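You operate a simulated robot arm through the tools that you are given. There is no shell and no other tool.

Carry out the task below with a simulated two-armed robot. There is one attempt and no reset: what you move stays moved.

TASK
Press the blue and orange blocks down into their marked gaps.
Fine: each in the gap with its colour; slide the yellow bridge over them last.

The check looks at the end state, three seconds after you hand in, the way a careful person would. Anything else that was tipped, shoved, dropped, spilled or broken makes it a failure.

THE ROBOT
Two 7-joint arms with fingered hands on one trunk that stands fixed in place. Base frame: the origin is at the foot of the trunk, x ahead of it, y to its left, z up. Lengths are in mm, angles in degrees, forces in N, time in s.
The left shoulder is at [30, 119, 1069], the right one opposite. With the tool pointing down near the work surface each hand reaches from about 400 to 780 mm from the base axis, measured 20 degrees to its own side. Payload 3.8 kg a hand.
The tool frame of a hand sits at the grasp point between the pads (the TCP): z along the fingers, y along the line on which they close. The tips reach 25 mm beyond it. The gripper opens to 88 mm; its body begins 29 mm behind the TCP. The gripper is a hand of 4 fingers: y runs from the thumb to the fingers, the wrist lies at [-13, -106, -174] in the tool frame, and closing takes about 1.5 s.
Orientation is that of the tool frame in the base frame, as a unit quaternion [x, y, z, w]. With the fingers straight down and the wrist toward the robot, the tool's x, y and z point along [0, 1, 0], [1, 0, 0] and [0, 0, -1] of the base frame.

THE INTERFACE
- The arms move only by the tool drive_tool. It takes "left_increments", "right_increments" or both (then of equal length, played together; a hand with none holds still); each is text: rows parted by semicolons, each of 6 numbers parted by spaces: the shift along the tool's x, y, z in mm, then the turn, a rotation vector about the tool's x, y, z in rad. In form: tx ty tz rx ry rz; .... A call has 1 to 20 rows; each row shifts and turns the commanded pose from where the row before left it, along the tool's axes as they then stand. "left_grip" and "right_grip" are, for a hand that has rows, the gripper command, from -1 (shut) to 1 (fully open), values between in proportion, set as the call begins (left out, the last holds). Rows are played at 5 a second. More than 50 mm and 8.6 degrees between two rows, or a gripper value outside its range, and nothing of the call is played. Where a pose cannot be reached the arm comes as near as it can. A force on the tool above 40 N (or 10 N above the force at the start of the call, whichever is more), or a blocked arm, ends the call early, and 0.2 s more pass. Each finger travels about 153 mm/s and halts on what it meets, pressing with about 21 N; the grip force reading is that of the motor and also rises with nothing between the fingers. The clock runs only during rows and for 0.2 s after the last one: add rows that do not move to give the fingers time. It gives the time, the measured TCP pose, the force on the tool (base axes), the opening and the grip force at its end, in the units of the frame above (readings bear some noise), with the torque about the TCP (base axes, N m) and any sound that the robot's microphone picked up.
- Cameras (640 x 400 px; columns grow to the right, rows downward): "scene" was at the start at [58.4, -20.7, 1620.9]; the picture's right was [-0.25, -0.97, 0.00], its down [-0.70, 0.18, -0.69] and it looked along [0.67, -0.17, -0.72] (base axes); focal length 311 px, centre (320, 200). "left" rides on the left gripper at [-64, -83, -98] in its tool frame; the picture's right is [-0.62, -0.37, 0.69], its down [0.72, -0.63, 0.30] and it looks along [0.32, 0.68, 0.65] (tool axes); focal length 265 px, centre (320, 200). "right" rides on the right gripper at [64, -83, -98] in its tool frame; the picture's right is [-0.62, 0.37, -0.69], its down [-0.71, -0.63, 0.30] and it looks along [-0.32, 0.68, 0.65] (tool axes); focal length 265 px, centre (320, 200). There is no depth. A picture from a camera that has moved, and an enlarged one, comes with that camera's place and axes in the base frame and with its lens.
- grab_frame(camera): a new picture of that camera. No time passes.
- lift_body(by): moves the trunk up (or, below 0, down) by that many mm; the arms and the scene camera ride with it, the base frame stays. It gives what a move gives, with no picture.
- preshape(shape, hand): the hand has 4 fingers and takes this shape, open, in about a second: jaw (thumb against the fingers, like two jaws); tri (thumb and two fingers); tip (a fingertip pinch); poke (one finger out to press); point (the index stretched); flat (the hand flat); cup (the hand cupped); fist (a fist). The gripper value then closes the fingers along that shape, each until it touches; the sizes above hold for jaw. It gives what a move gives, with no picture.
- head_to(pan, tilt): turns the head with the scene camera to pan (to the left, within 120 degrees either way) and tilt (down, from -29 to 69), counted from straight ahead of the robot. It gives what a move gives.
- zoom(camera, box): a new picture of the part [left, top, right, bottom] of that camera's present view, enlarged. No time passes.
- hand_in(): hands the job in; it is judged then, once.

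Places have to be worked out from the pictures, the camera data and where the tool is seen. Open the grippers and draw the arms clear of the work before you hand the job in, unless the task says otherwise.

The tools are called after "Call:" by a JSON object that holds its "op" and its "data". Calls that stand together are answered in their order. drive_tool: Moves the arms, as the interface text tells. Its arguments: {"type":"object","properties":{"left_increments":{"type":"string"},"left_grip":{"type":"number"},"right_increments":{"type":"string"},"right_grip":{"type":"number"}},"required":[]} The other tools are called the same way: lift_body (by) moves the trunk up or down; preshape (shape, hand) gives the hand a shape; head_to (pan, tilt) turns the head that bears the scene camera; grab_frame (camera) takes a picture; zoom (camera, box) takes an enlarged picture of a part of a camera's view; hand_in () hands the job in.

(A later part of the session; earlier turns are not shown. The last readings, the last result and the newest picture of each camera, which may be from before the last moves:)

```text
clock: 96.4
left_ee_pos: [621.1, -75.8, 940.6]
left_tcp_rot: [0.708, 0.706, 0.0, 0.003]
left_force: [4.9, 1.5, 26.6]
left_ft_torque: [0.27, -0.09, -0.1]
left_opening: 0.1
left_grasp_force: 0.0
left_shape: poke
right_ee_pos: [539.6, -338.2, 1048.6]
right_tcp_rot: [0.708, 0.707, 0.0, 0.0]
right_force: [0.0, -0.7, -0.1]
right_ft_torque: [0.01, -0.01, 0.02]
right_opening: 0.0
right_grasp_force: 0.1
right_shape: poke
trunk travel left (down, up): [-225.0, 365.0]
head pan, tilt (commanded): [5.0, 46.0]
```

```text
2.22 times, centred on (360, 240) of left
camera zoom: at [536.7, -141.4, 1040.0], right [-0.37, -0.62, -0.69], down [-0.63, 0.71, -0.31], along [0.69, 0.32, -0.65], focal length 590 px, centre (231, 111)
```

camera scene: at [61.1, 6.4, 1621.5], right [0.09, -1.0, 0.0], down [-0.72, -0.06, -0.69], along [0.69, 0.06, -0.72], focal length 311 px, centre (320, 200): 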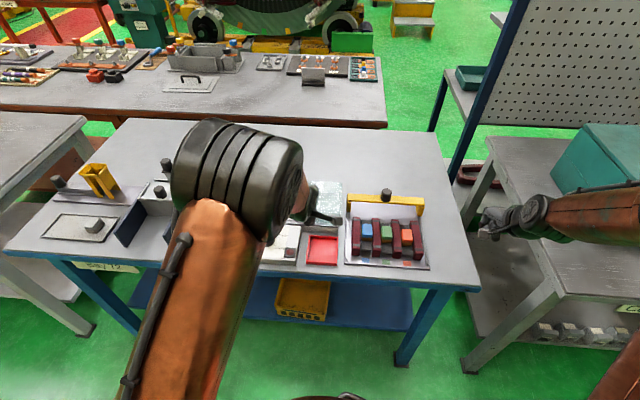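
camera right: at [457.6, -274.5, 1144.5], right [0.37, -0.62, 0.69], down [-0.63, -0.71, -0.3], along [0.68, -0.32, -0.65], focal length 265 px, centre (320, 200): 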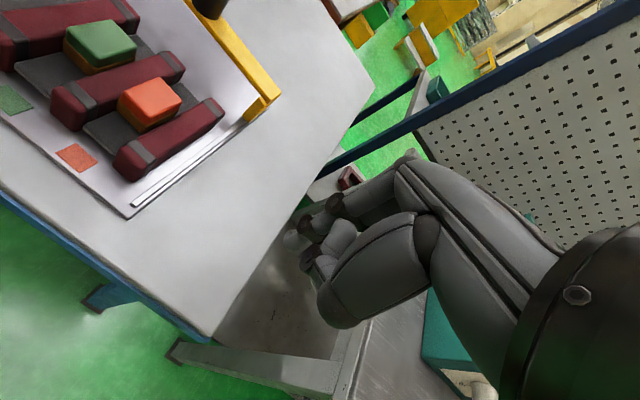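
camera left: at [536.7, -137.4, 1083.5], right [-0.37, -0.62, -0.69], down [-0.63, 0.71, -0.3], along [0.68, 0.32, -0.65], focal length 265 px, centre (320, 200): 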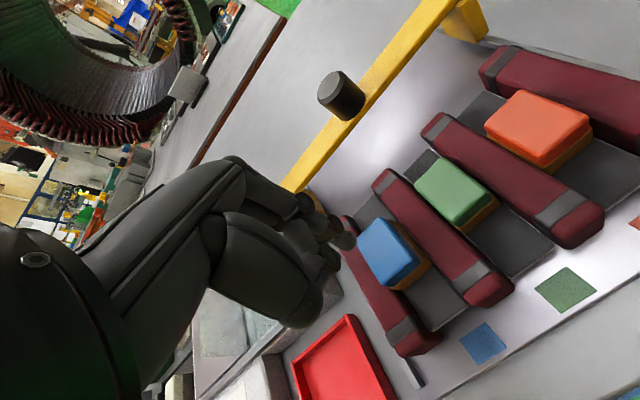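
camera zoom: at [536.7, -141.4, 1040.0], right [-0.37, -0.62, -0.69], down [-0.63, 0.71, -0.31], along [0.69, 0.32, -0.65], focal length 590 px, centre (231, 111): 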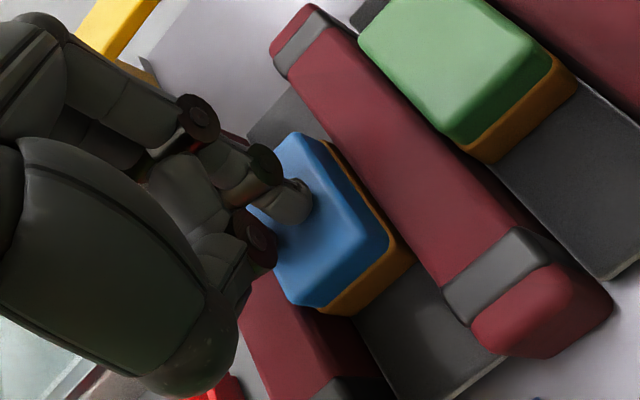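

Blue bottomed out at 26.6 N (TCP z 940.6, the same level as orange). I'll raise the left hand and move it aside to inspect everything.

Call:
{"op": "drive_tool", "data": {"left_increments": "0 0 -4 0 0 0; 0 0 -8 0 0 0; 0 0 -20 0 0 0; 0 0 -40 0 0 0; 40 -15 -20 0 0 0; 40 -15 0 0 0 0; 45 -15 0 0 0 0; 45 0 0 0 0 0; 45 0 0 0 0 0; 0 0 0 0 0 0"}}

Call:
{"op": "zoom", "data": {"camera": "scene", "box": [335, 175, 440, 275]}}

Call:
{"op": "zoom", "data": {"camera": "scene", "box": [350, 210, 430, 270]}}

Call:
{"op": "zoom", "data": {"camera": "right", "box": [0, 0, 280, 220]}}

```text
clock: 98.6
left_ee_pos: [575.4, 141.1, 1031.2]
left_tcp_rot: [0.708, 0.706, 0.0, 0.0]
left_force: [-0.4, -0.5, 0.1]
left_ft_torque: [0.04, 0.0, 0.0]
left_opening: 0.0
left_grasp_force: 0.0
left_shape: poke
right_ee_pos: [540.9, -338.7, 1047.5]
right_tcp_rot: [0.707, 0.708, 0.0, 0.0]
right_force: [0.1, 0.7, -0.8]
right_ft_torque: [0.01, 0.03, 0.01]
right_opening: 0.0
right_grasp_force: 0.2
right_shape: poke
trunk travel left (down, up): [-225.0, 365.0]
head pan, tilt (commanded): [5.0, 46.0]
```

```text
4.00 times, centred on (388, 225) of scene
camera zoom: at [61.2, 5.4, 1621.5], right [0.09, -1.0, 0.0], down [-0.72, -0.06, -0.69], along [0.69, 0.06, -0.72], focal length 1243 px, centre (50, 100)
```

zoom: 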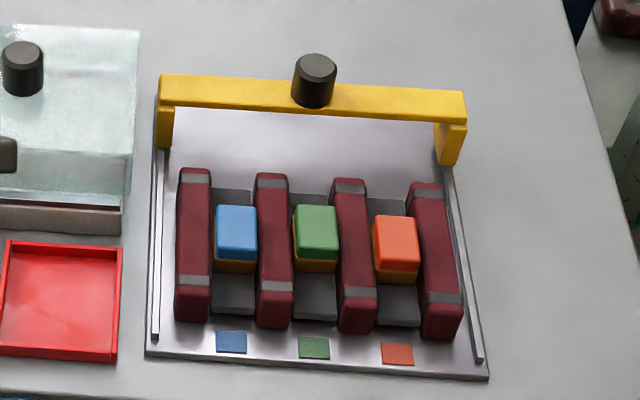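

```text
6.67 times, centred on (390, 240) of scene
camera zoom: at [61.2, 5.4, 1621.5], right [0.09, -1.0, 0.0], down [-0.72, -0.06, -0.69], along [0.69, 0.06, -0.72], focal length 2072 px, centre (-147, -67)
```

zoom: 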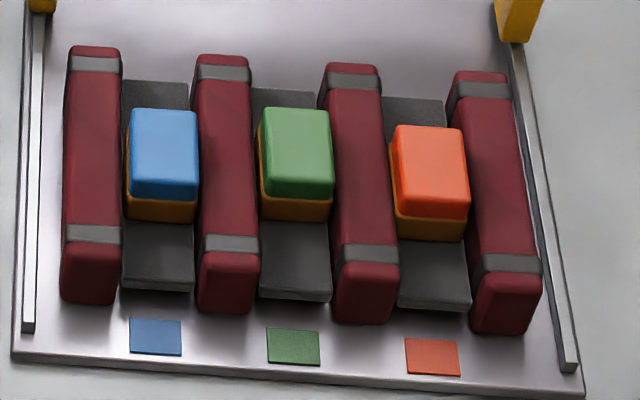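

```text
1.82 times, centred on (140, 110) of right
camera zoom: at [457.4, -275.3, 1144.4], right [0.37, -0.62, 0.69], down [-0.63, -0.71, -0.3], along [0.68, -0.32, -0.65], focal length 483 px, centre (647, 364)
```

zoom: 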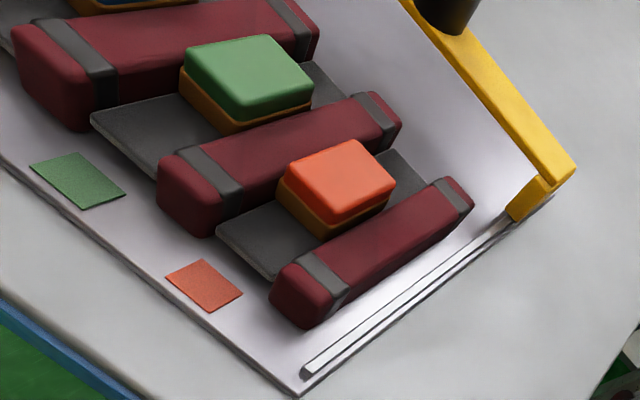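

All three blocks are down at the same level in their matching gaps, pads equally sunk. Next is the bridge; I'll take a zoom of it now and another with the trunk raised to triangulate its knob and beam.

Call:
{"op": "zoom", "data": {"camera": "scene", "box": [340, 180, 440, 220]}}

Call:
{"op": "lift_body", "data": {"by": 200}}

Call:
{"op": "grab_frame", "data": {"camera": "scene"}}

```text
6.40 times, centred on (390, 200) of scene
camera zoom: at [61.2, 5.4, 1621.5], right [0.09, -1.0, 0.0], down [-0.72, -0.06, -0.69], along [0.69, 0.06, -0.72], focal length 1989 px, centre (-128, 200)
```

zoom: 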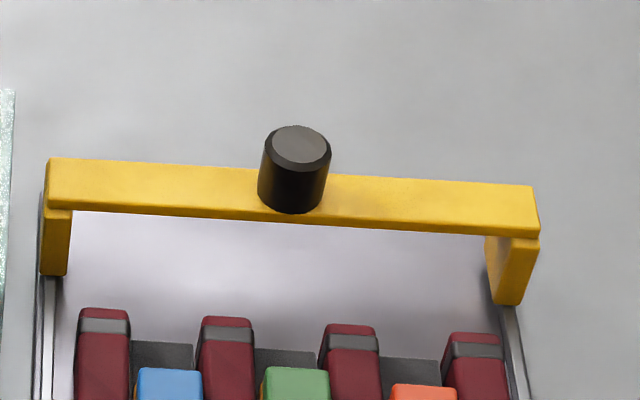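

```text
clock: 100.8
left_ee_pos: [576.8, 140.8, 1229.8]
left_tcp_rot: [0.706, 0.708, -0.001, 0.0]
left_force: [-0.3, -0.8, 0.4]
left_ft_torque: [0.0, -0.02, 0.03]
left_opening: 0.3
left_grasp_force: 0.0
left_shape: poke
right_ee_pos: [539.9, -337.4, 1246.1]
right_tcp_rot: [0.707, 0.707, 0.0, 0.0]
right_force: [-0.2, -0.2, -0.5]
right_ft_torque: [-0.02, 0.01, 0.0]
right_opening: 0.1
right_grasp_force: 0.0
right_shape: poke
trunk travel left (down, up): [-425.0, 165.0]
head pan, tilt (commanded): [5.0, 46.0]
```

```text
taken
camera scene: at [61.3, 6.6, 1821.3], right [0.09, -1.0, 0.0], down [-0.72, -0.06, -0.69], along [0.69, 0.06, -0.72], focal length 311 px, centre (320, 200)
```

scene: 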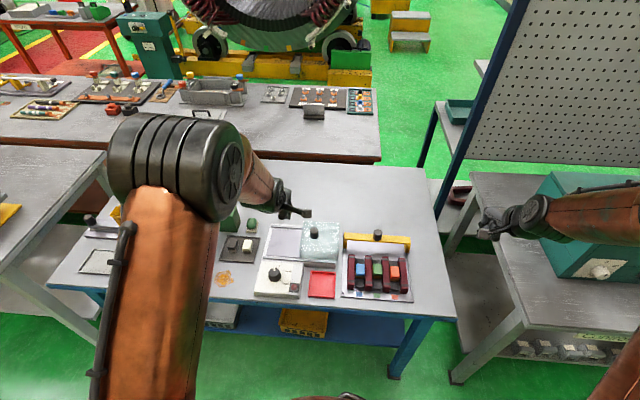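

Zooming in on the bridge from the raised viewpoint for triangulation.

Call:
{"op": "zoom", "data": {"camera": "scene", "box": [332, 220, 422, 260]}}

Call:
{"op": "zoom", "data": {"camera": "scene", "box": [332, 220, 422, 310]}}

```text
7.11 times, centred on (377, 240) of scene
camera zoom: at [61.3, 6.6, 1821.3], right [0.09, -1.0, 0.0], down [-0.72, -0.06, -0.69], along [0.69, 0.06, -0.72], focal length 2210 px, centre (-85, -84)
```

zoom: 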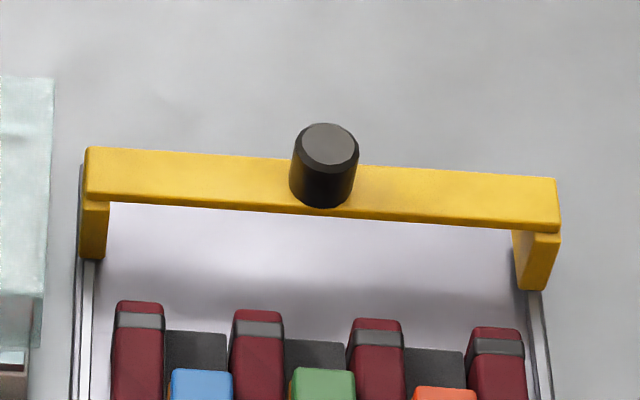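

```text
4.44 times, centred on (377, 265) of scene
camera zoom: at [61.3, 6.6, 1821.3], right [0.09, -1.0, 0.0], down [-0.72, -0.06, -0.69], along [0.69, 0.06, -0.72], focal length 1381 px, centre (67, -89)
```

zoom: 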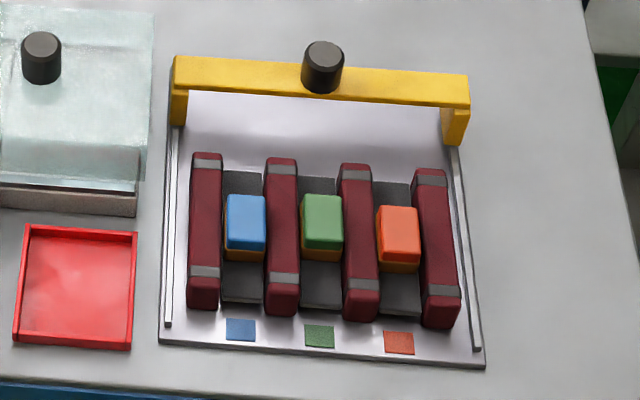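

Stereo gives the knob at about (750,−139) with top z≈962, beam x 735–765 with underside ≈921, so it needs to move about −124 mm to sit over the blocks. I'll lower the trunk again and set the right hand to the pinch shape.

Call:
{"op": "lift_body", "data": {"by": -200}}

Call:
{"op": "preshape", "data": {"hand": "right", "shape": "tip"}}

Call:
{"op": "drive_tool", "data": {"right_increments": "40 30 -5 0 0 0; 40 30 0 0 0 0; 40 30 0 0 0 0; 40 30 0 0 0 0; 39 30 0 0 0 0; 0 30 5 0 0 0; 0 0 0 0 0 0", "right_grip": 0.4}}

Call:
{"op": "grab_frame", "data": {"camera": "right"}}

Call:
{"op": "grab_frame", "data": {"camera": "scene"}}

```text
clock: 103.0
left_ee_pos: [577.5, 140.8, 1030.0]
left_tcp_rot: [0.707, 0.707, -0.001, 0.001]
left_force: [-0.4, 0.3, 0.1]
left_ft_torque: [-0.01, 0.02, -0.02]
left_opening: 0.0
left_grasp_force: 0.0
left_shape: poke
right_ee_pos: [539.9, -338.3, 1045.9]
right_tcp_rot: [0.707, 0.707, 0.0, 0.001]
right_force: [0.4, -0.2, -0.1]
right_ft_torque: [-0.02, 0.01, 0.03]
right_opening: 0.0
right_grasp_force: 0.1
right_shape: poke
trunk travel left (down, up): [-225.0, 365.0]
head pan, tilt (commanded): [5.0, 46.0]
```

```text
clock: 103.8
left_ee_pos: [577.0, 141.0, 1030.7]
left_tcp_rot: [0.707, 0.707, 0.0, 0.001]
left_force: [0.7, 0.8, 0.3]
left_ft_torque: [0.02, 0.02, 0.04]
left_opening: 0.0
left_grasp_force: 0.0
left_shape: poke
right_ee_pos: [540.6, -338.6, 1046.2]
right_tcp_rot: [0.707, 0.707, 0.001, 0.0]
right_force: [-1.0, -0.1, 0.4]
right_ft_torque: [-0.04, -0.01, -0.03]
right_opening: 88.1
right_grasp_force: 0.0
right_shape: tip
trunk travel left (down, up): [-225.0, 365.0]
head pan, tilt (commanded): [5.0, 46.0]
```

```text
refused: row 1 steps farther than a row can; nothing moved
```

```text
taken
camera right: at [457.4, -274.3, 1144.6], right [0.37, -0.62, 0.69], down [-0.63, -0.71, -0.3], along [0.68, -0.32, -0.65], focal length 265 px, centre (320, 200)
```

right: 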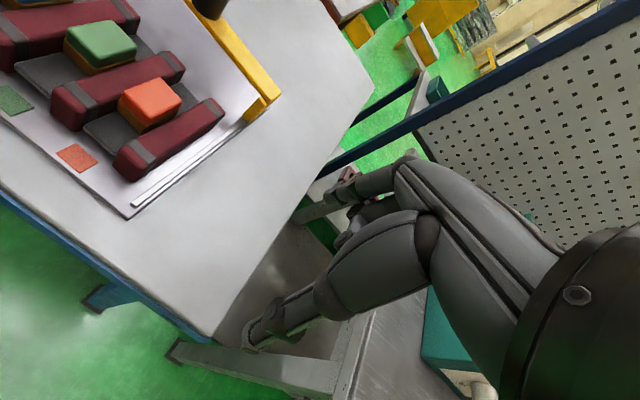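

```text
taken
camera scene: at [61.1, 6.6, 1621.5], right [0.09, -1.0, 0.0], down [-0.72, -0.06, -0.69], along [0.69, 0.06, -0.72], focal length 311 px, centre (320, 200)
```

scene: 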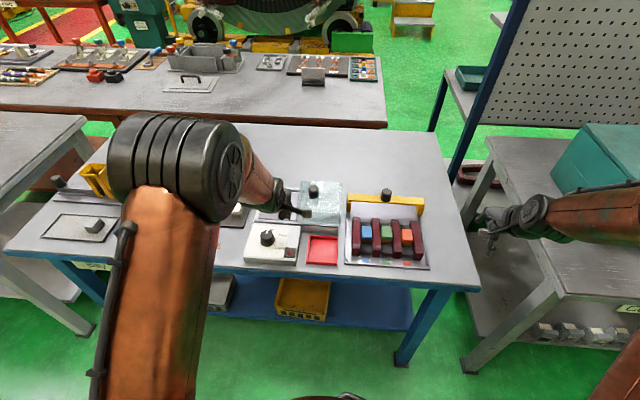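

The first row was just over the 50 mm limit, so nothing moved. I'll use smaller steps to bring the right hand to about (697,−139,1050).

Call:
{"op": "drive_tool", "data": {"right_increments": "33 26 0 0 0 0; 33 26 0 0 0 0; 33 26 0 0 0 0; 33 26 0 0 0 0; 33 26 0 0 0 0; 34 26 0 0 0 0; 0 0 0 0 0 0; 0 0 0 0 0 0", "right_grip": 0.4}}

Call:
{"op": "grab_frame", "data": {"camera": "right"}}

Call:
{"op": "zoom", "data": {"camera": "scene", "box": [320, 150, 460, 270]}}

```text
clock: 105.7
left_ee_pos: [576.6, 141.2, 1030.2]
left_tcp_rot: [0.707, 0.707, -0.001, 0.001]
left_force: [-0.5, 0.4, -0.4]
left_ft_torque: [0.0, 0.01, 0.02]
left_opening: 0.0
left_grasp_force: 0.1
left_shape: poke
right_ee_pos: [694.6, -135.0, 1047.6]
right_tcp_rot: [0.707, 0.707, -0.001, 0.0]
right_force: [0.2, 0.2, 0.0]
right_ft_torque: [-0.02, -0.01, 0.02]
right_opening: 61.8
right_grasp_force: 0.1
right_shape: tip
trunk travel left (down, up): [-225.0, 365.0]
head pan, tilt (commanded): [5.0, 46.0]
```

```text
taken
camera right: at [611.5, -71.9, 1145.0], right [0.37, -0.62, 0.69], down [-0.63, -0.71, -0.3], along [0.68, -0.32, -0.65], focal length 265 px, centre (320, 200)
```

right: 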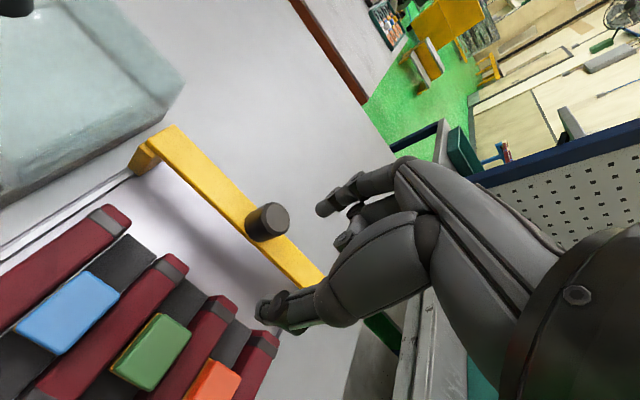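

```text
3.33 times, centred on (390, 210) of scene
camera zoom: at [61.5, 7.2, 1621.5], right [0.09, -1.0, 0.0], down [-0.72, -0.06, -0.69], along [0.69, 0.06, -0.72], focal length 1036 px, centre (87, 167)
```

zoom: 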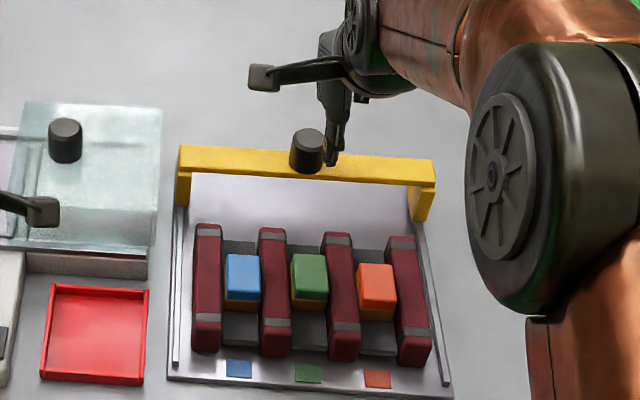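

The right camera places the knob near (746,−134), stereo (750,−139). I'll move above it to (748,−137,1010) and compare directly.

Call:
{"op": "drive_tool", "data": {"right_increments": "-1 27 0 0 0 0; -1 26 0 0 0 0; 0 0 19 0 0 0; 0 0 19 0 0 0; 0 0 0 0 0 0; 0 0 0 0 0 0"}}

Call:
{"op": "zoom", "data": {"camera": "right", "box": [160, 130, 420, 340]}}

Call:
{"op": "zoom", "data": {"camera": "scene", "box": [340, 150, 440, 230]}}

```text
clock: 107.0
left_ee_pos: [576.8, 139.6, 1028.9]
left_tcp_rot: [0.707, 0.707, -0.001, 0.001]
left_force: [-0.3, 0.6, 0.0]
left_ft_torque: [0.0, 0.02, -0.02]
left_opening: 0.2
left_grasp_force: 0.1
left_shape: poke
right_ee_pos: [750.1, -141.2, 1008.5]
right_tcp_rot: [0.707, 0.708, -0.001, -0.001]
right_force: [-1.3, -0.6, -0.2]
right_ft_torque: [-0.03, 0.0, -0.01]
right_opening: 61.8
right_grasp_force: 0.0
right_shape: tip
trunk travel left (down, up): [-225.0, 365.0]
head pan, tilt (commanded): [5.0, 46.0]
```

```text
1.90 times, centred on (290, 235) of right
camera zoom: at [666.7, -76.7, 1107.1], right [0.37, -0.62, 0.69], down [-0.63, -0.71, -0.3], along [0.68, -0.32, -0.65], focal length 506 px, centre (377, 133)
```

zoom: 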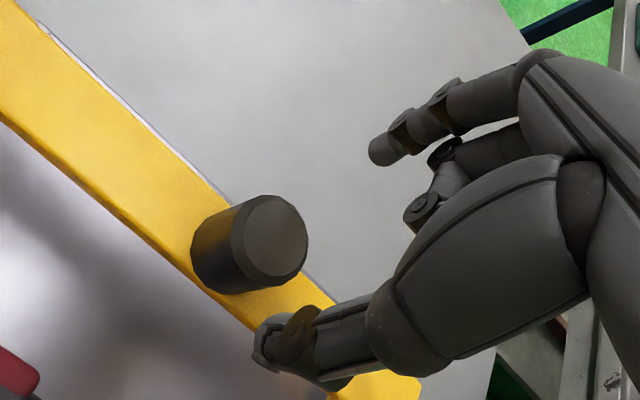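

```text
5.00 times, centred on (390, 190) of scene
camera zoom: at [61.4, 6.7, 1621.5], right [0.09, -1.0, 0.0], down [-0.72, -0.06, -0.69], along [0.69, 0.06, -0.72], focal length 1554 px, centre (-30, 250)
```

zoom: 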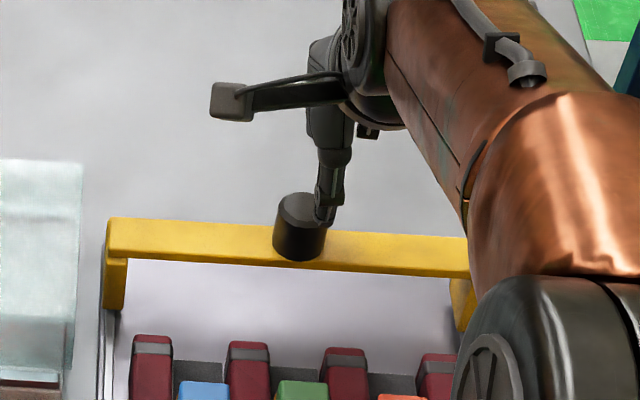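

Both cameras now agree on the knob at (748.3,−134.3), top z≈963; the fingers are centred at y≈−140. I'll shift +6 mm in y and descend 25 mm, then check.

Call:
{"op": "drive_tool", "data": {"right_increments": "6 0 0 0 0 0; 0 0 13 0 0 0; 0 0 12 0 0 0; 0 0 0 0 0 0; 0 0 0 0 0 0"}}

Call:
{"op": "zoom", "data": {"camera": "right", "box": [180, 130, 420, 340]}}

Call:
{"op": "zoom", "data": {"camera": "scene", "box": [350, 160, 430, 220]}}

```text
clock: 108.2
left_ee_pos: [577.1, 141.0, 1030.8]
left_tcp_rot: [0.708, 0.707, -0.001, 0.001]
left_force: [-1.2, 0.8, -0.5]
left_ft_torque: [0.01, -0.02, 0.04]
left_opening: 0.0
left_grasp_force: 0.1
left_shape: poke
right_ee_pos: [749.4, -133.3, 983.8]
right_tcp_rot: [0.707, 0.707, -0.001, 0.0]
right_force: [0.5, 0.5, -0.3]
right_ft_torque: [0.0, 0.01, -0.01]
right_opening: 61.8
right_grasp_force: 0.1
right_shape: tip
trunk travel left (down, up): [-225.0, 365.0]
head pan, tilt (commanded): [5.0, 46.0]
```

```text
1.90 times, centred on (300, 235) of right
camera zoom: at [666.3, -71.2, 1081.6], right [0.37, -0.62, 0.69], down [-0.63, -0.71, -0.3], along [0.68, -0.32, -0.65], focal length 506 px, centre (358, 133)
```

zoom: 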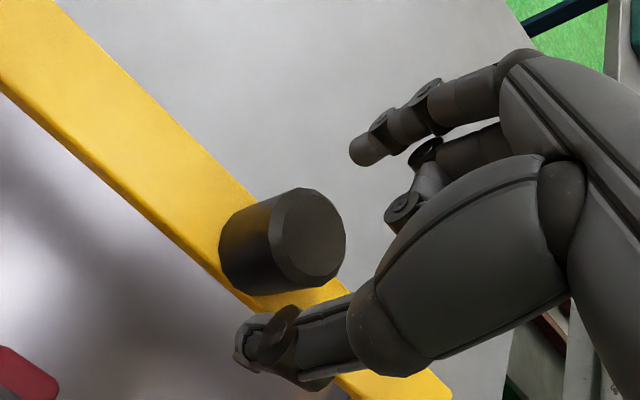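

```text
6.67 times, centred on (390, 190) of scene
camera zoom: at [61.3, 6.7, 1621.5], right [0.09, -1.0, 0.0], down [-0.72, -0.06, -0.69], along [0.69, 0.06, -0.72], focal length 2072 px, centre (-147, 267)
```

zoom: 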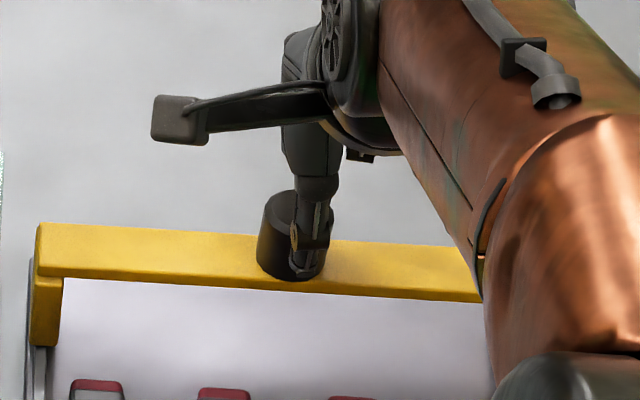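

The pinch is nearly centred on the knob; I'll trim (−3, +1.5) and descend 20 mm in steps while monitoring force.

Call:
{"op": "drive_tool", "data": {"right_increments": "1.5 -3 6 0 0 0; 0 0 6 0 0 0; 0 0 4 0 0 0; 0 0 3 0 0 0; 0 0 0 0 0 0"}}

Call:
{"op": "zoom", "data": {"camera": "right", "box": [180, 130, 420, 340]}}

Call:
{"op": "zoom", "data": {"camera": "scene", "box": [350, 160, 430, 220]}}

```text
clock: 109.5
left_ee_pos: [576.6, 140.4, 1029.2]
left_tcp_rot: [0.707, 0.707, -0.001, 0.0]
left_force: [1.3, -0.5, 0.3]
left_ft_torque: [0.0, -0.01, -0.02]
left_opening: 0.0
left_grasp_force: 0.0
left_shape: poke
right_ee_pos: [747.5, -135.0, 964.9]
right_tcp_rot: [0.707, 0.707, 0.0, 0.0]
right_force: [0.2, 0.5, 0.3]
right_ft_torque: [0.0, 0.03, 0.01]
right_opening: 61.8
right_grasp_force: 0.0
right_shape: tip
trunk travel left (down, up): [-225.0, 365.0]
head pan, tilt (commanded): [5.0, 46.0]
```

```text
1.90 times, centred on (300, 235) of right
camera zoom: at [663.3, -70.0, 1062.8], right [0.37, -0.62, 0.69], down [-0.63, -0.71, -0.3], along [0.68, -0.32, -0.65], focal length 506 px, centre (358, 133)
```

zoom: 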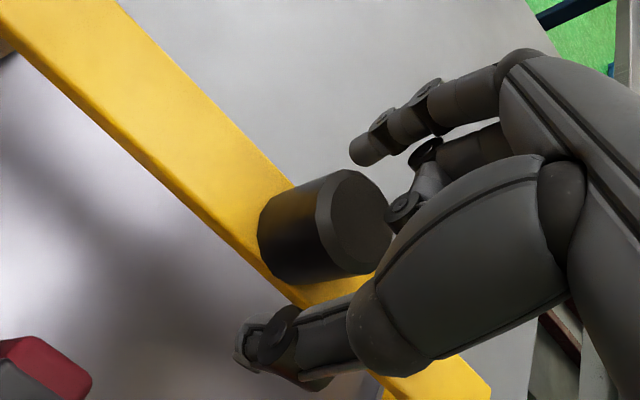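

```text
6.67 times, centred on (390, 190) of scene
camera zoom: at [61.2, 6.7, 1621.5], right [0.09, -1.0, 0.0], down [-0.72, -0.06, -0.69], along [0.69, 0.06, -0.72], focal length 2072 px, centre (-147, 267)
```

zoom: 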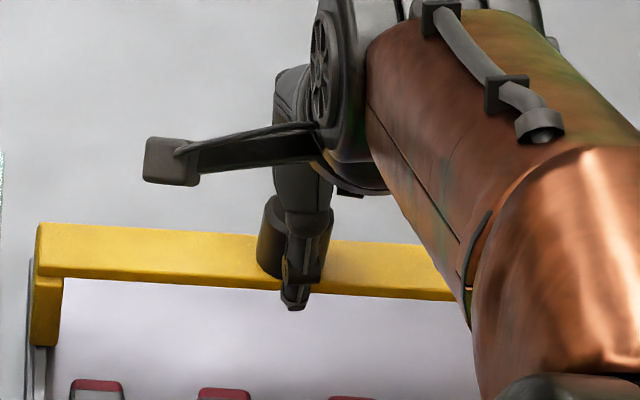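

Fingers straddle the knob (thumb y≈−135, knob y≈−134) with no contact force. Closing the pinch on the knob.

Call:
{"op": "drive_tool", "data": {"right_increments": "0 0 0 0 0 0; 0 0 0 0 0 0; 0 0 0 0 0 0; 0 0 0 0 0 0; 0 0 0 0 0 0; 0 0 0 0 0 0; 0 0 0 0 0 0", "right_grip": -1}}

Call:
{"op": "zoom", "data": {"camera": "right", "box": [180, 130, 420, 340]}}

Call:
{"op": "zoom", "data": {"camera": "scene", "box": [340, 170, 440, 270]}}

```text
clock: 111.0
left_ee_pos: [576.3, 140.6, 1029.5]
left_tcp_rot: [0.707, 0.707, -0.001, 0.001]
left_force: [-0.5, 0.1, -0.2]
left_ft_torque: [0.02, -0.02, -0.03]
left_opening: 0.0
left_grasp_force: 0.0
left_shape: poke
right_ee_pos: [746.1, -133.3, 966.4]
right_tcp_rot: [0.707, 0.707, 0.0, -0.001]
right_force: [-0.5, 0.2, -1.7]
right_ft_torque: [0.0, -0.02, -0.01]
right_opening: 25.5
right_grasp_force: 21.0
right_shape: tip
trunk travel left (down, up): [-225.0, 365.0]
head pan, tilt (commanded): [5.0, 46.0]
```

```text
1.90 times, centred on (300, 235) of right
camera zoom: at [663.4, -70.1, 1062.7], right [0.37, -0.62, 0.69], down [-0.63, -0.71, -0.3], along [0.68, -0.32, -0.65], focal length 506 px, centre (358, 133)
```

zoom: 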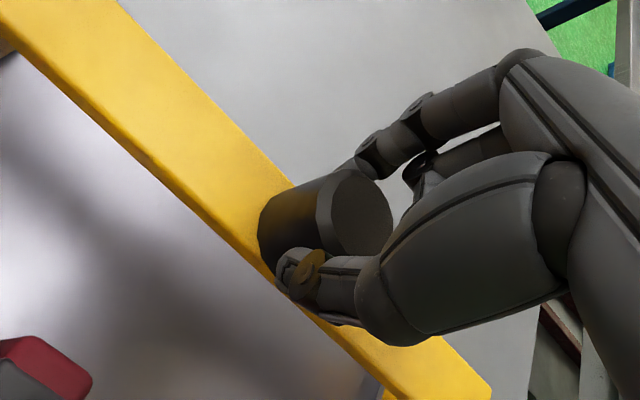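

```text
4.00 times, centred on (390, 220) of scene
camera zoom: at [61.3, 6.6, 1621.5], right [0.09, -1.0, 0.0], down [-0.72, -0.06, -0.69], along [0.69, 0.06, -0.72], focal length 1243 px, centre (40, 120)
```

zoom: 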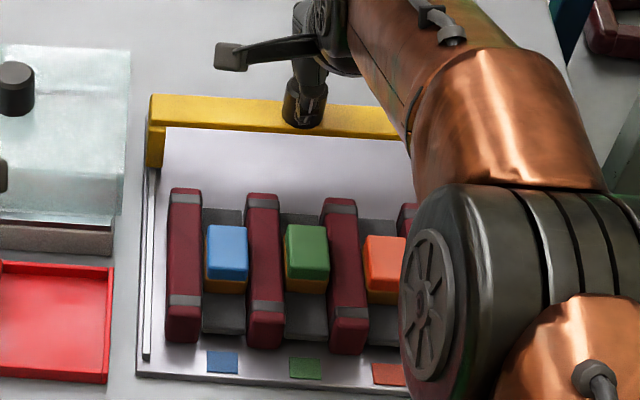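

The knob is gripped (25.5 mm, 21 N). I'll pull the bridge 15 mm toward the robot as a test and watch the force.

Call:
{"op": "drive_tool", "data": {"right_increments": "0 -5 0 0 0 0; 0 -5 0 0 0 0; 0 -5 0 0 0 0; 0 0 0 0 0 0"}}

Call:
{"op": "zoom", "data": {"camera": "scene", "box": [340, 170, 440, 270]}}

```text
clock: 112.0
left_ee_pos: [576.1, 140.3, 1029.4]
left_tcp_rot: [0.708, 0.707, 0.0, 0.001]
left_force: [-0.6, -0.2, -0.7]
left_ft_torque: [-0.02, 0.0, -0.01]
left_opening: 0.0
left_grasp_force: 0.1
left_shape: poke
right_ee_pos: [731.9, -134.2, 963.1]
right_tcp_rot: [0.708, 0.707, 0.001, 0.0]
right_force: [1.8, 0.1, 1.8]
right_ft_torque: [0.01, -0.01, -0.01]
right_opening: 25.7
right_grasp_force: 21.6
right_shape: tip
trunk travel left (down, up): [-225.0, 365.0]
head pan, tilt (commanded): [5.0, 46.0]
```

```text
4.00 times, centred on (390, 220) of scene
camera zoom: at [61.2, 6.7, 1621.5], right [0.09, -1.0, 0.0], down [-0.72, -0.06, -0.69], along [0.69, 0.06, -0.72], focal length 1243 px, centre (40, 120)
```

zoom: 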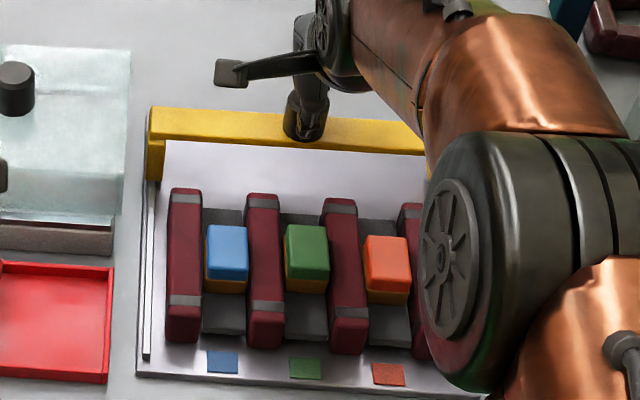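

The bridge slides freely (≈2 N) and stays square. Continuing another 50 mm, stopping just short of the blocks.

Call:
{"op": "drive_tool", "data": {"right_increments": "0 -6 0 0 0 0; 0 -6 0 0 0 0; 0 -6 0 0 0 0; 0 -6 0 0 0 0; 0 -6 0 0 0 0; 0 -6 0 0 0 0; 0 -6 0 0 0 0; 0 -6 0 0 0 0; 0 0 0 0 0 0"}}

Call:
{"op": "zoom", "data": {"camera": "scene", "box": [340, 170, 440, 270]}}

Call:
{"op": "zoom", "data": {"camera": "right", "box": [0, 100, 400, 400]}}

```text
clock: 114.0
left_ee_pos: [576.6, 139.9, 1030.5]
left_tcp_rot: [0.707, 0.707, -0.001, 0.001]
left_force: [-0.5, 0.6, -0.1]
left_ft_torque: [0.01, 0.01, -0.03]
left_opening: 0.1
left_grasp_force: 0.1
left_shape: poke
right_ee_pos: [683.2, -134.1, 964.7]
right_tcp_rot: [0.707, 0.707, -0.001, 0.0]
right_force: [0.4, -1.0, 0.5]
right_ft_torque: [-0.05, -0.01, 0.01]
right_opening: 25.6
right_grasp_force: 21.0
right_shape: tip
trunk travel left (down, up): [-225.0, 365.0]
head pan, tilt (commanded): [5.0, 46.0]
```

```text
4.00 times, centred on (390, 220) of scene
camera zoom: at [61.0, 6.5, 1621.5], right [0.09, -1.0, 0.0], down [-0.72, -0.06, -0.69], along [0.69, 0.06, -0.72], focal length 1243 px, centre (40, 120)
```

zoom: 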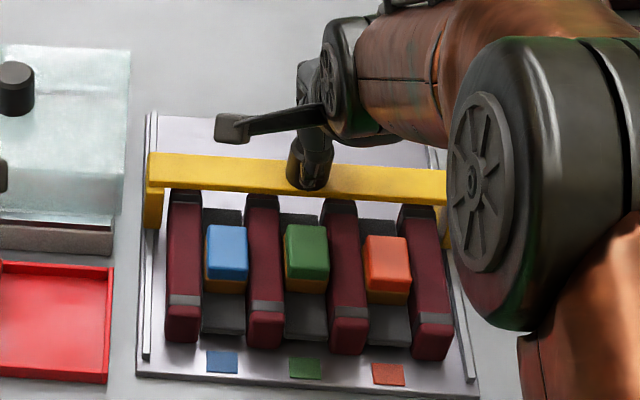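

```text
1.33 times, centred on (200, 250) of right
camera zoom: at [599.9, -69.8, 1062.4], right [0.37, -0.62, 0.69], down [-0.63, -0.71, -0.3], along [0.68, -0.32, -0.65], focal length 354 px, centre (480, 133)
```

zoom: 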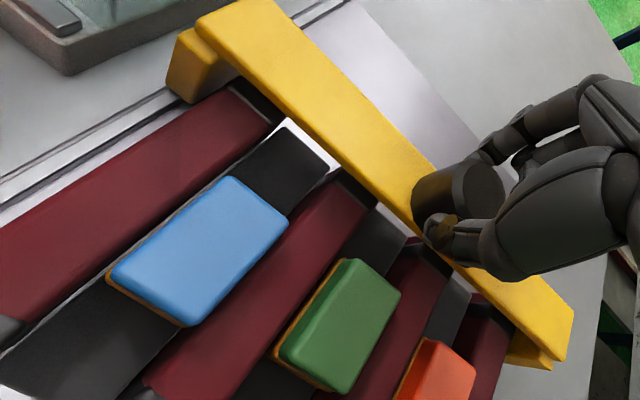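

The bridge passes cleanly over the bar ends, still square with negligible force. I'll continue slowly over the blocks in 3 mm steps, watching force.

Call:
{"op": "drive_tool", "data": {"right_increments": "0 -3 0 0 0 0; 0 -3 0 0 0 0; 0 -3 0 0 0 0; 0 -3 0 0 0 0; 0 -3 0 0 0 0; 0 -3 0 0 0 0; 0 -3 0 0 0 0; 0 -3 0 0 0 0; 0 -3 0 0 0 0; 0 -3 0 0 0 0; 0 0 0 0 0 0"}}

Call:
{"op": "zoom", "data": {"camera": "scene", "box": [340, 170, 440, 270]}}

Call:
{"op": "zoom", "data": {"camera": "right", "box": [0, 100, 400, 400]}}

```text
clock: 116.5
left_ee_pos: [577.0, 140.4, 1029.9]
left_tcp_rot: [0.706, 0.708, 0.0, 0.001]
left_force: [0.6, -0.5, 0.0]
left_ft_torque: [-0.02, 0.02, -0.01]
left_opening: 0.1
left_grasp_force: 0.1
left_shape: poke
right_ee_pos: [654.0, -135.5, 964.8]
right_tcp_rot: [0.708, 0.707, 0.0, -0.001]
right_force: [1.0, 1.1, 3.0]
right_ft_torque: [0.0, -0.04, 0.04]
right_opening: 25.6
right_grasp_force: 20.8
right_shape: tip
trunk travel left (down, up): [-225.0, 365.0]
head pan, tilt (commanded): [5.0, 46.0]
```

```text
4.00 times, centred on (390, 220) of scene
camera zoom: at [61.0, 6.9, 1621.5], right [0.09, -1.0, 0.0], down [-0.72, -0.06, -0.69], along [0.69, 0.06, -0.72], focal length 1243 px, centre (40, 120)
```

zoom: 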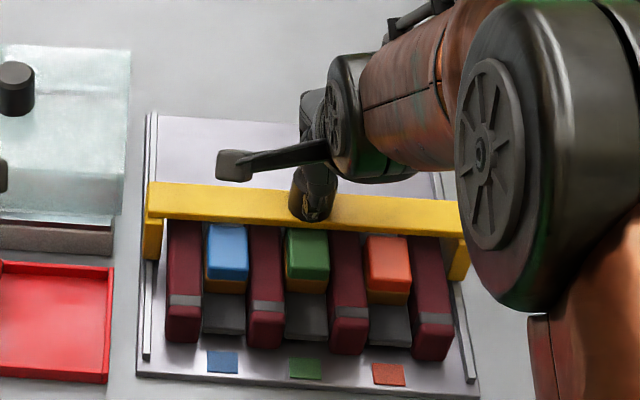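

```text
1.33 times, centred on (200, 250) of right
camera zoom: at [570.0, -70.0, 1062.1], right [0.37, -0.62, 0.69], down [-0.63, -0.71, -0.3], along [0.68, -0.32, -0.65], focal length 354 px, centre (480, 133)
```

zoom: 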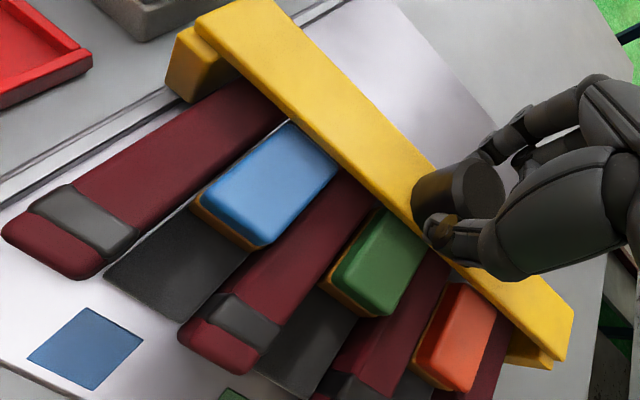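

The beam's front edge is passing over the blocks' rear edges without resistance. I'll continue the remaining ~31 mm.

Call:
{"op": "drive_tool", "data": {"right_increments": "0 -3 0 0 0 0; 0 -3 0 0 0 0; 0 -3 0 0 0 0; 0 -3 0 0 0 0; 0 -3 0 0 0 0; 0 -3 0 0 0 0; 0 0 0 0 0 0"}}

Call:
{"op": "zoom", "data": {"camera": "scene", "box": [340, 170, 440, 270]}}

Call:
{"op": "zoom", "data": {"camera": "right", "box": [0, 100, 400, 400]}}

```text
clock: 118.0
left_ee_pos: [577.8, 140.8, 1029.7]
left_tcp_rot: [0.707, 0.707, -0.001, 0.001]
left_force: [0.2, 0.0, 0.5]
left_ft_torque: [-0.03, 0.0, -0.01]
left_opening: 0.0
left_grasp_force: 0.1
left_shape: poke
right_ee_pos: [635.5, -133.9, 965.6]
right_tcp_rot: [0.707, 0.708, -0.001, 0.0]
right_force: [0.0, -1.6, -0.8]
right_ft_torque: [-0.01, -0.01, 0.0]
right_opening: 25.7
right_grasp_force: 20.3
right_shape: tip
trunk travel left (down, up): [-225.0, 365.0]
head pan, tilt (commanded): [5.0, 46.0]
```

```text
4.00 times, centred on (390, 220) of scene
camera zoom: at [61.5, 6.4, 1621.4], right [0.09, -1.0, 0.0], down [-0.72, -0.06, -0.69], along [0.69, 0.06, -0.72], focal length 1243 px, centre (40, 120)
```

zoom: 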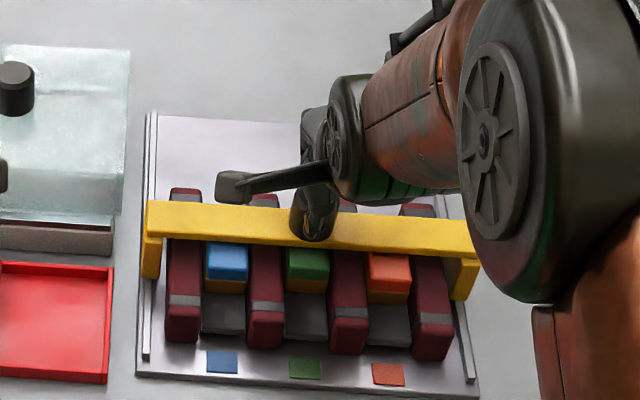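

```text
1.33 times, centred on (200, 250) of right
camera zoom: at [552.4, -69.7, 1062.6], right [0.37, -0.62, 0.69], down [-0.63, -0.71, -0.3], along [0.68, -0.32, -0.65], focal length 354 px, centre (480, 133)
```

zoom: 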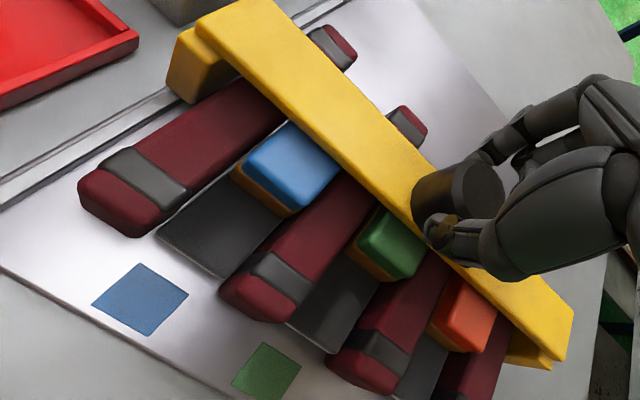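

The bridge is over the rear half of the blocks with no load. Another 14 mm centres it over them.

Call:
{"op": "drive_tool", "data": {"right_increments": "0 -3 0 0 0 0; 0 -3 0 0 0 0; 0 -3 0 0 0 0; 0 -3 0 0 0 0; 0 -2 0 0 0 0; 0 0 0 0 0 0"}}

Call:
{"op": "zoom", "data": {"camera": "scene", "box": [340, 170, 440, 270]}}

Call:
{"op": "zoom", "data": {"camera": "right", "box": [0, 100, 400, 400]}}

```text
clock: 119.5
left_ee_pos: [577.8, 140.5, 1029.9]
left_tcp_rot: [0.707, 0.707, -0.001, 0.001]
left_force: [-0.6, 0.3, 0.1]
left_ft_torque: [0.0, -0.02, -0.01]
left_opening: 0.2
left_grasp_force: 0.1
left_shape: poke
right_ee_pos: [624.3, -133.8, 966.1]
right_tcp_rot: [0.707, 0.707, 0.0, 0.0]
right_force: [8.4, -1.6, 0.1]
right_ft_torque: [0.01, -0.24, 0.01]
right_opening: 26.3
right_grasp_force: 21.3
right_shape: tip
trunk travel left (down, up): [-225.0, 365.0]
head pan, tilt (commanded): [5.0, 46.0]
```

```text
4.00 times, centred on (390, 220) of scene
camera zoom: at [62.8, 6.5, 1621.4], right [0.09, -1.0, 0.0], down [-0.72, -0.06, -0.69], along [0.69, 0.06, -0.72], focal length 1243 px, centre (40, 120)
```

zoom: 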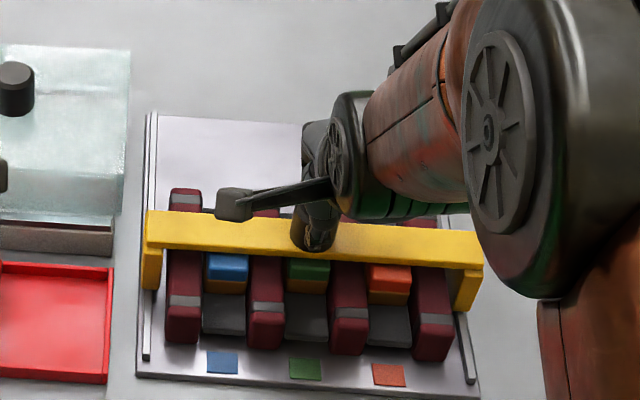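

```text
1.33 times, centred on (200, 250) of right
camera zoom: at [540.3, -69.6, 1062.3], right [0.37, -0.62, 0.69], down [-0.63, -0.71, -0.3], along [0.68, -0.32, -0.65], focal length 354 px, centre (480, 133)
```

zoom: 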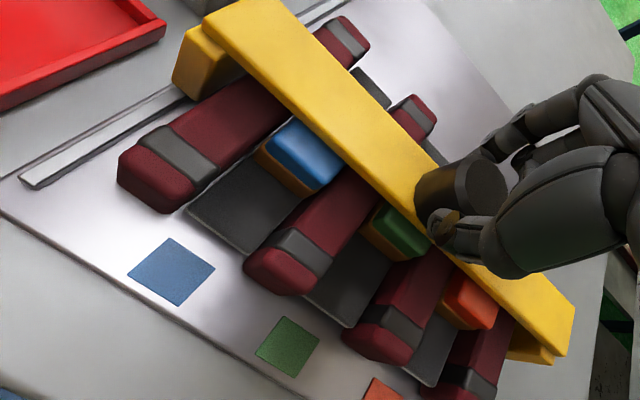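

The bridge reached a stop at the blocks' mid-line (8.4 N resistance), and the blocks haven't moved. I'll ease off 1.5 mm, then open the fingers.

Call:
{"op": "drive_tool", "data": {"right_increments": "0 1.5 0 0 0 0; 0 0 0 0 0 0"}}

Call:
{"op": "drive_tool", "data": {"right_increments": "0 0 0 0 0 0; 0 0 0 0 0 0; 0 0 0 0 0 0; 0 0 0 0 0 0; 0 0 0 0 0 0", "right_grip": 0.4}}

Call:
{"op": "zoom", "data": {"camera": "right", "box": [120, 120, 420, 380]}}

```text
clock: 120.0
left_ee_pos: [576.5, 141.8, 1030.6]
left_tcp_rot: [0.707, 0.707, -0.001, -0.001]
left_force: [-0.2, -1.2, 0.5]
left_ft_torque: [0.0, 0.01, -0.02]
left_opening: 0.2
left_grasp_force: 0.0
left_shape: poke
right_ee_pos: [623.7, -134.8, 964.4]
right_tcp_rot: [0.706, 0.708, -0.001, 0.001]
right_force: [5.1, -0.2, 1.6]
right_ft_torque: [-0.02, -0.17, -0.02]
right_opening: 26.2
right_grasp_force: 21.1
right_shape: tip
trunk travel left (down, up): [-225.0, 365.0]
head pan, tilt (commanded): [5.0, 46.0]
```

```text
clock: 121.2
left_ee_pos: [575.8, 141.1, 1030.2]
left_tcp_rot: [0.706, 0.708, -0.001, 0.001]
left_force: [0.2, -0.9, -0.1]
left_ft_torque: [0.03, 0.0, 0.0]
left_opening: 0.0
left_grasp_force: 0.1
left_shape: poke
right_ee_pos: [623.9, -134.2, 964.0]
right_tcp_rot: [0.707, 0.707, -0.001, 0.0]
right_force: [-0.4, -0.7, 0.6]
right_ft_torque: [0.01, -0.02, 0.0]
right_opening: 61.3
right_grasp_force: 0.1
right_shape: tip
trunk travel left (down, up): [-225.0, 365.0]
head pan, tilt (commanded): [5.0, 46.0]
```

```text
1.54 times, centred on (270, 250) of right
camera zoom: at [540.4, -69.5, 1062.3], right [0.37, -0.62, 0.69], down [-0.63, -0.71, -0.3], along [0.68, -0.32, -0.65], focal length 408 px, centre (397, 123)
```

zoom: 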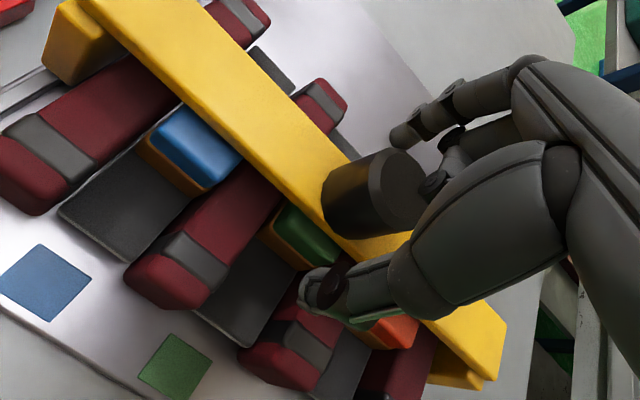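

Fingers are open around the knob with no force. I'll raise the right hand straight up, then withdraw it to the right side, and inspect.

Call:
{"op": "drive_tool", "data": {"right_increments": "0 0 -8 0 0 0; 0 0 -15 0 0 0; 0 0 -30 0 0 0; 0 0 -40 0 0 0; -35 -20 -10 0 0 0; -40 -20 0 0 0 0; -40 -20 0 0 0 0; -40 -20 0 0 0 0; -40 0 0 0 0 0; 0 0 0 0 0 0"}}

Call:
{"op": "zoom", "data": {"camera": "scene", "box": [335, 180, 440, 280]}}

Call:
{"op": "grab_frame", "data": {"camera": "right"}}

Call:
{"op": "grab_frame", "data": {"camera": "scene"}}

```text
clock: 123.5
left_ee_pos: [576.4, 141.3, 1029.3]
left_tcp_rot: [0.708, 0.707, 0.0, 0.0]
left_force: [0.1, 0.8, -0.2]
left_ft_torque: [-0.03, 0.0, 0.0]
left_opening: 0.0
left_grasp_force: 0.1
left_shape: poke
right_ee_pos: [545.0, -328.8, 1067.4]
right_tcp_rot: [0.707, 0.707, 0.0, 0.0]
right_force: [0.4, 0.3, 0.6]
right_ft_torque: [-0.02, 0.02, -0.01]
right_opening: 61.4
right_grasp_force: 0.1
right_shape: tip
trunk travel left (down, up): [-225.0, 365.0]
head pan, tilt (commanded): [5.0, 46.0]
```

```text
4.00 times, centred on (388, 230) of scene
camera zoom: at [61.0, 7.7, 1621.5], right [0.09, -1.0, 0.0], down [-0.72, -0.06, -0.69], along [0.69, 0.06, -0.72], focal length 1243 px, centre (50, 80)
```

zoom: 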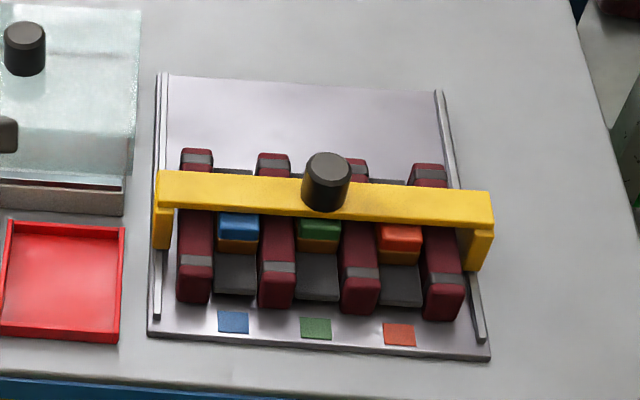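

```text
taken
camera right: at [461.5, -264.6, 1165.1], right [0.37, -0.62, 0.69], down [-0.63, -0.72, -0.3], along [0.68, -0.32, -0.65], focal length 265 px, centre (320, 200)
```

right: 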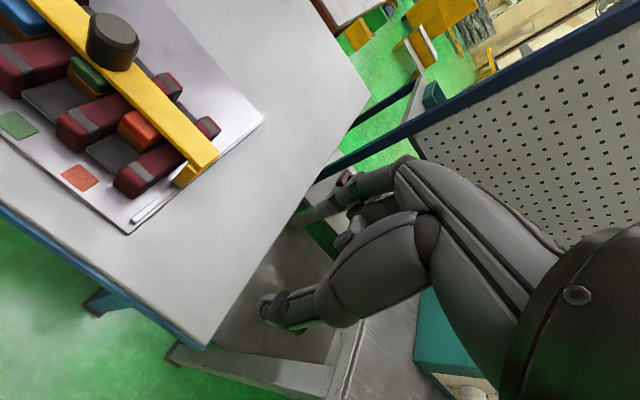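

```text
taken
camera scene: at [61.0, 7.7, 1621.5], right [0.09, -1.0, 0.0], down [-0.72, -0.06, -0.69], along [0.69, 0.06, -0.72], focal length 311 px, centre (320, 200)
```

scene: 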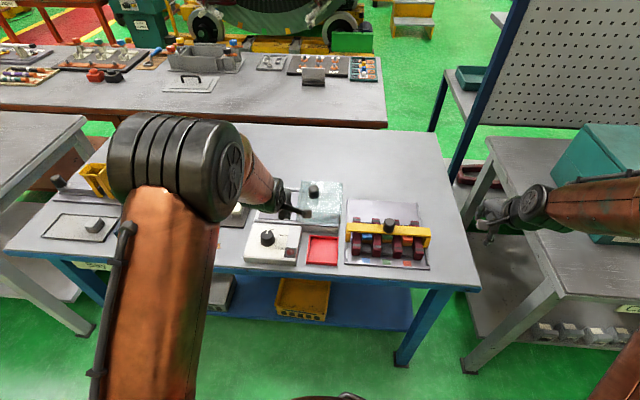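

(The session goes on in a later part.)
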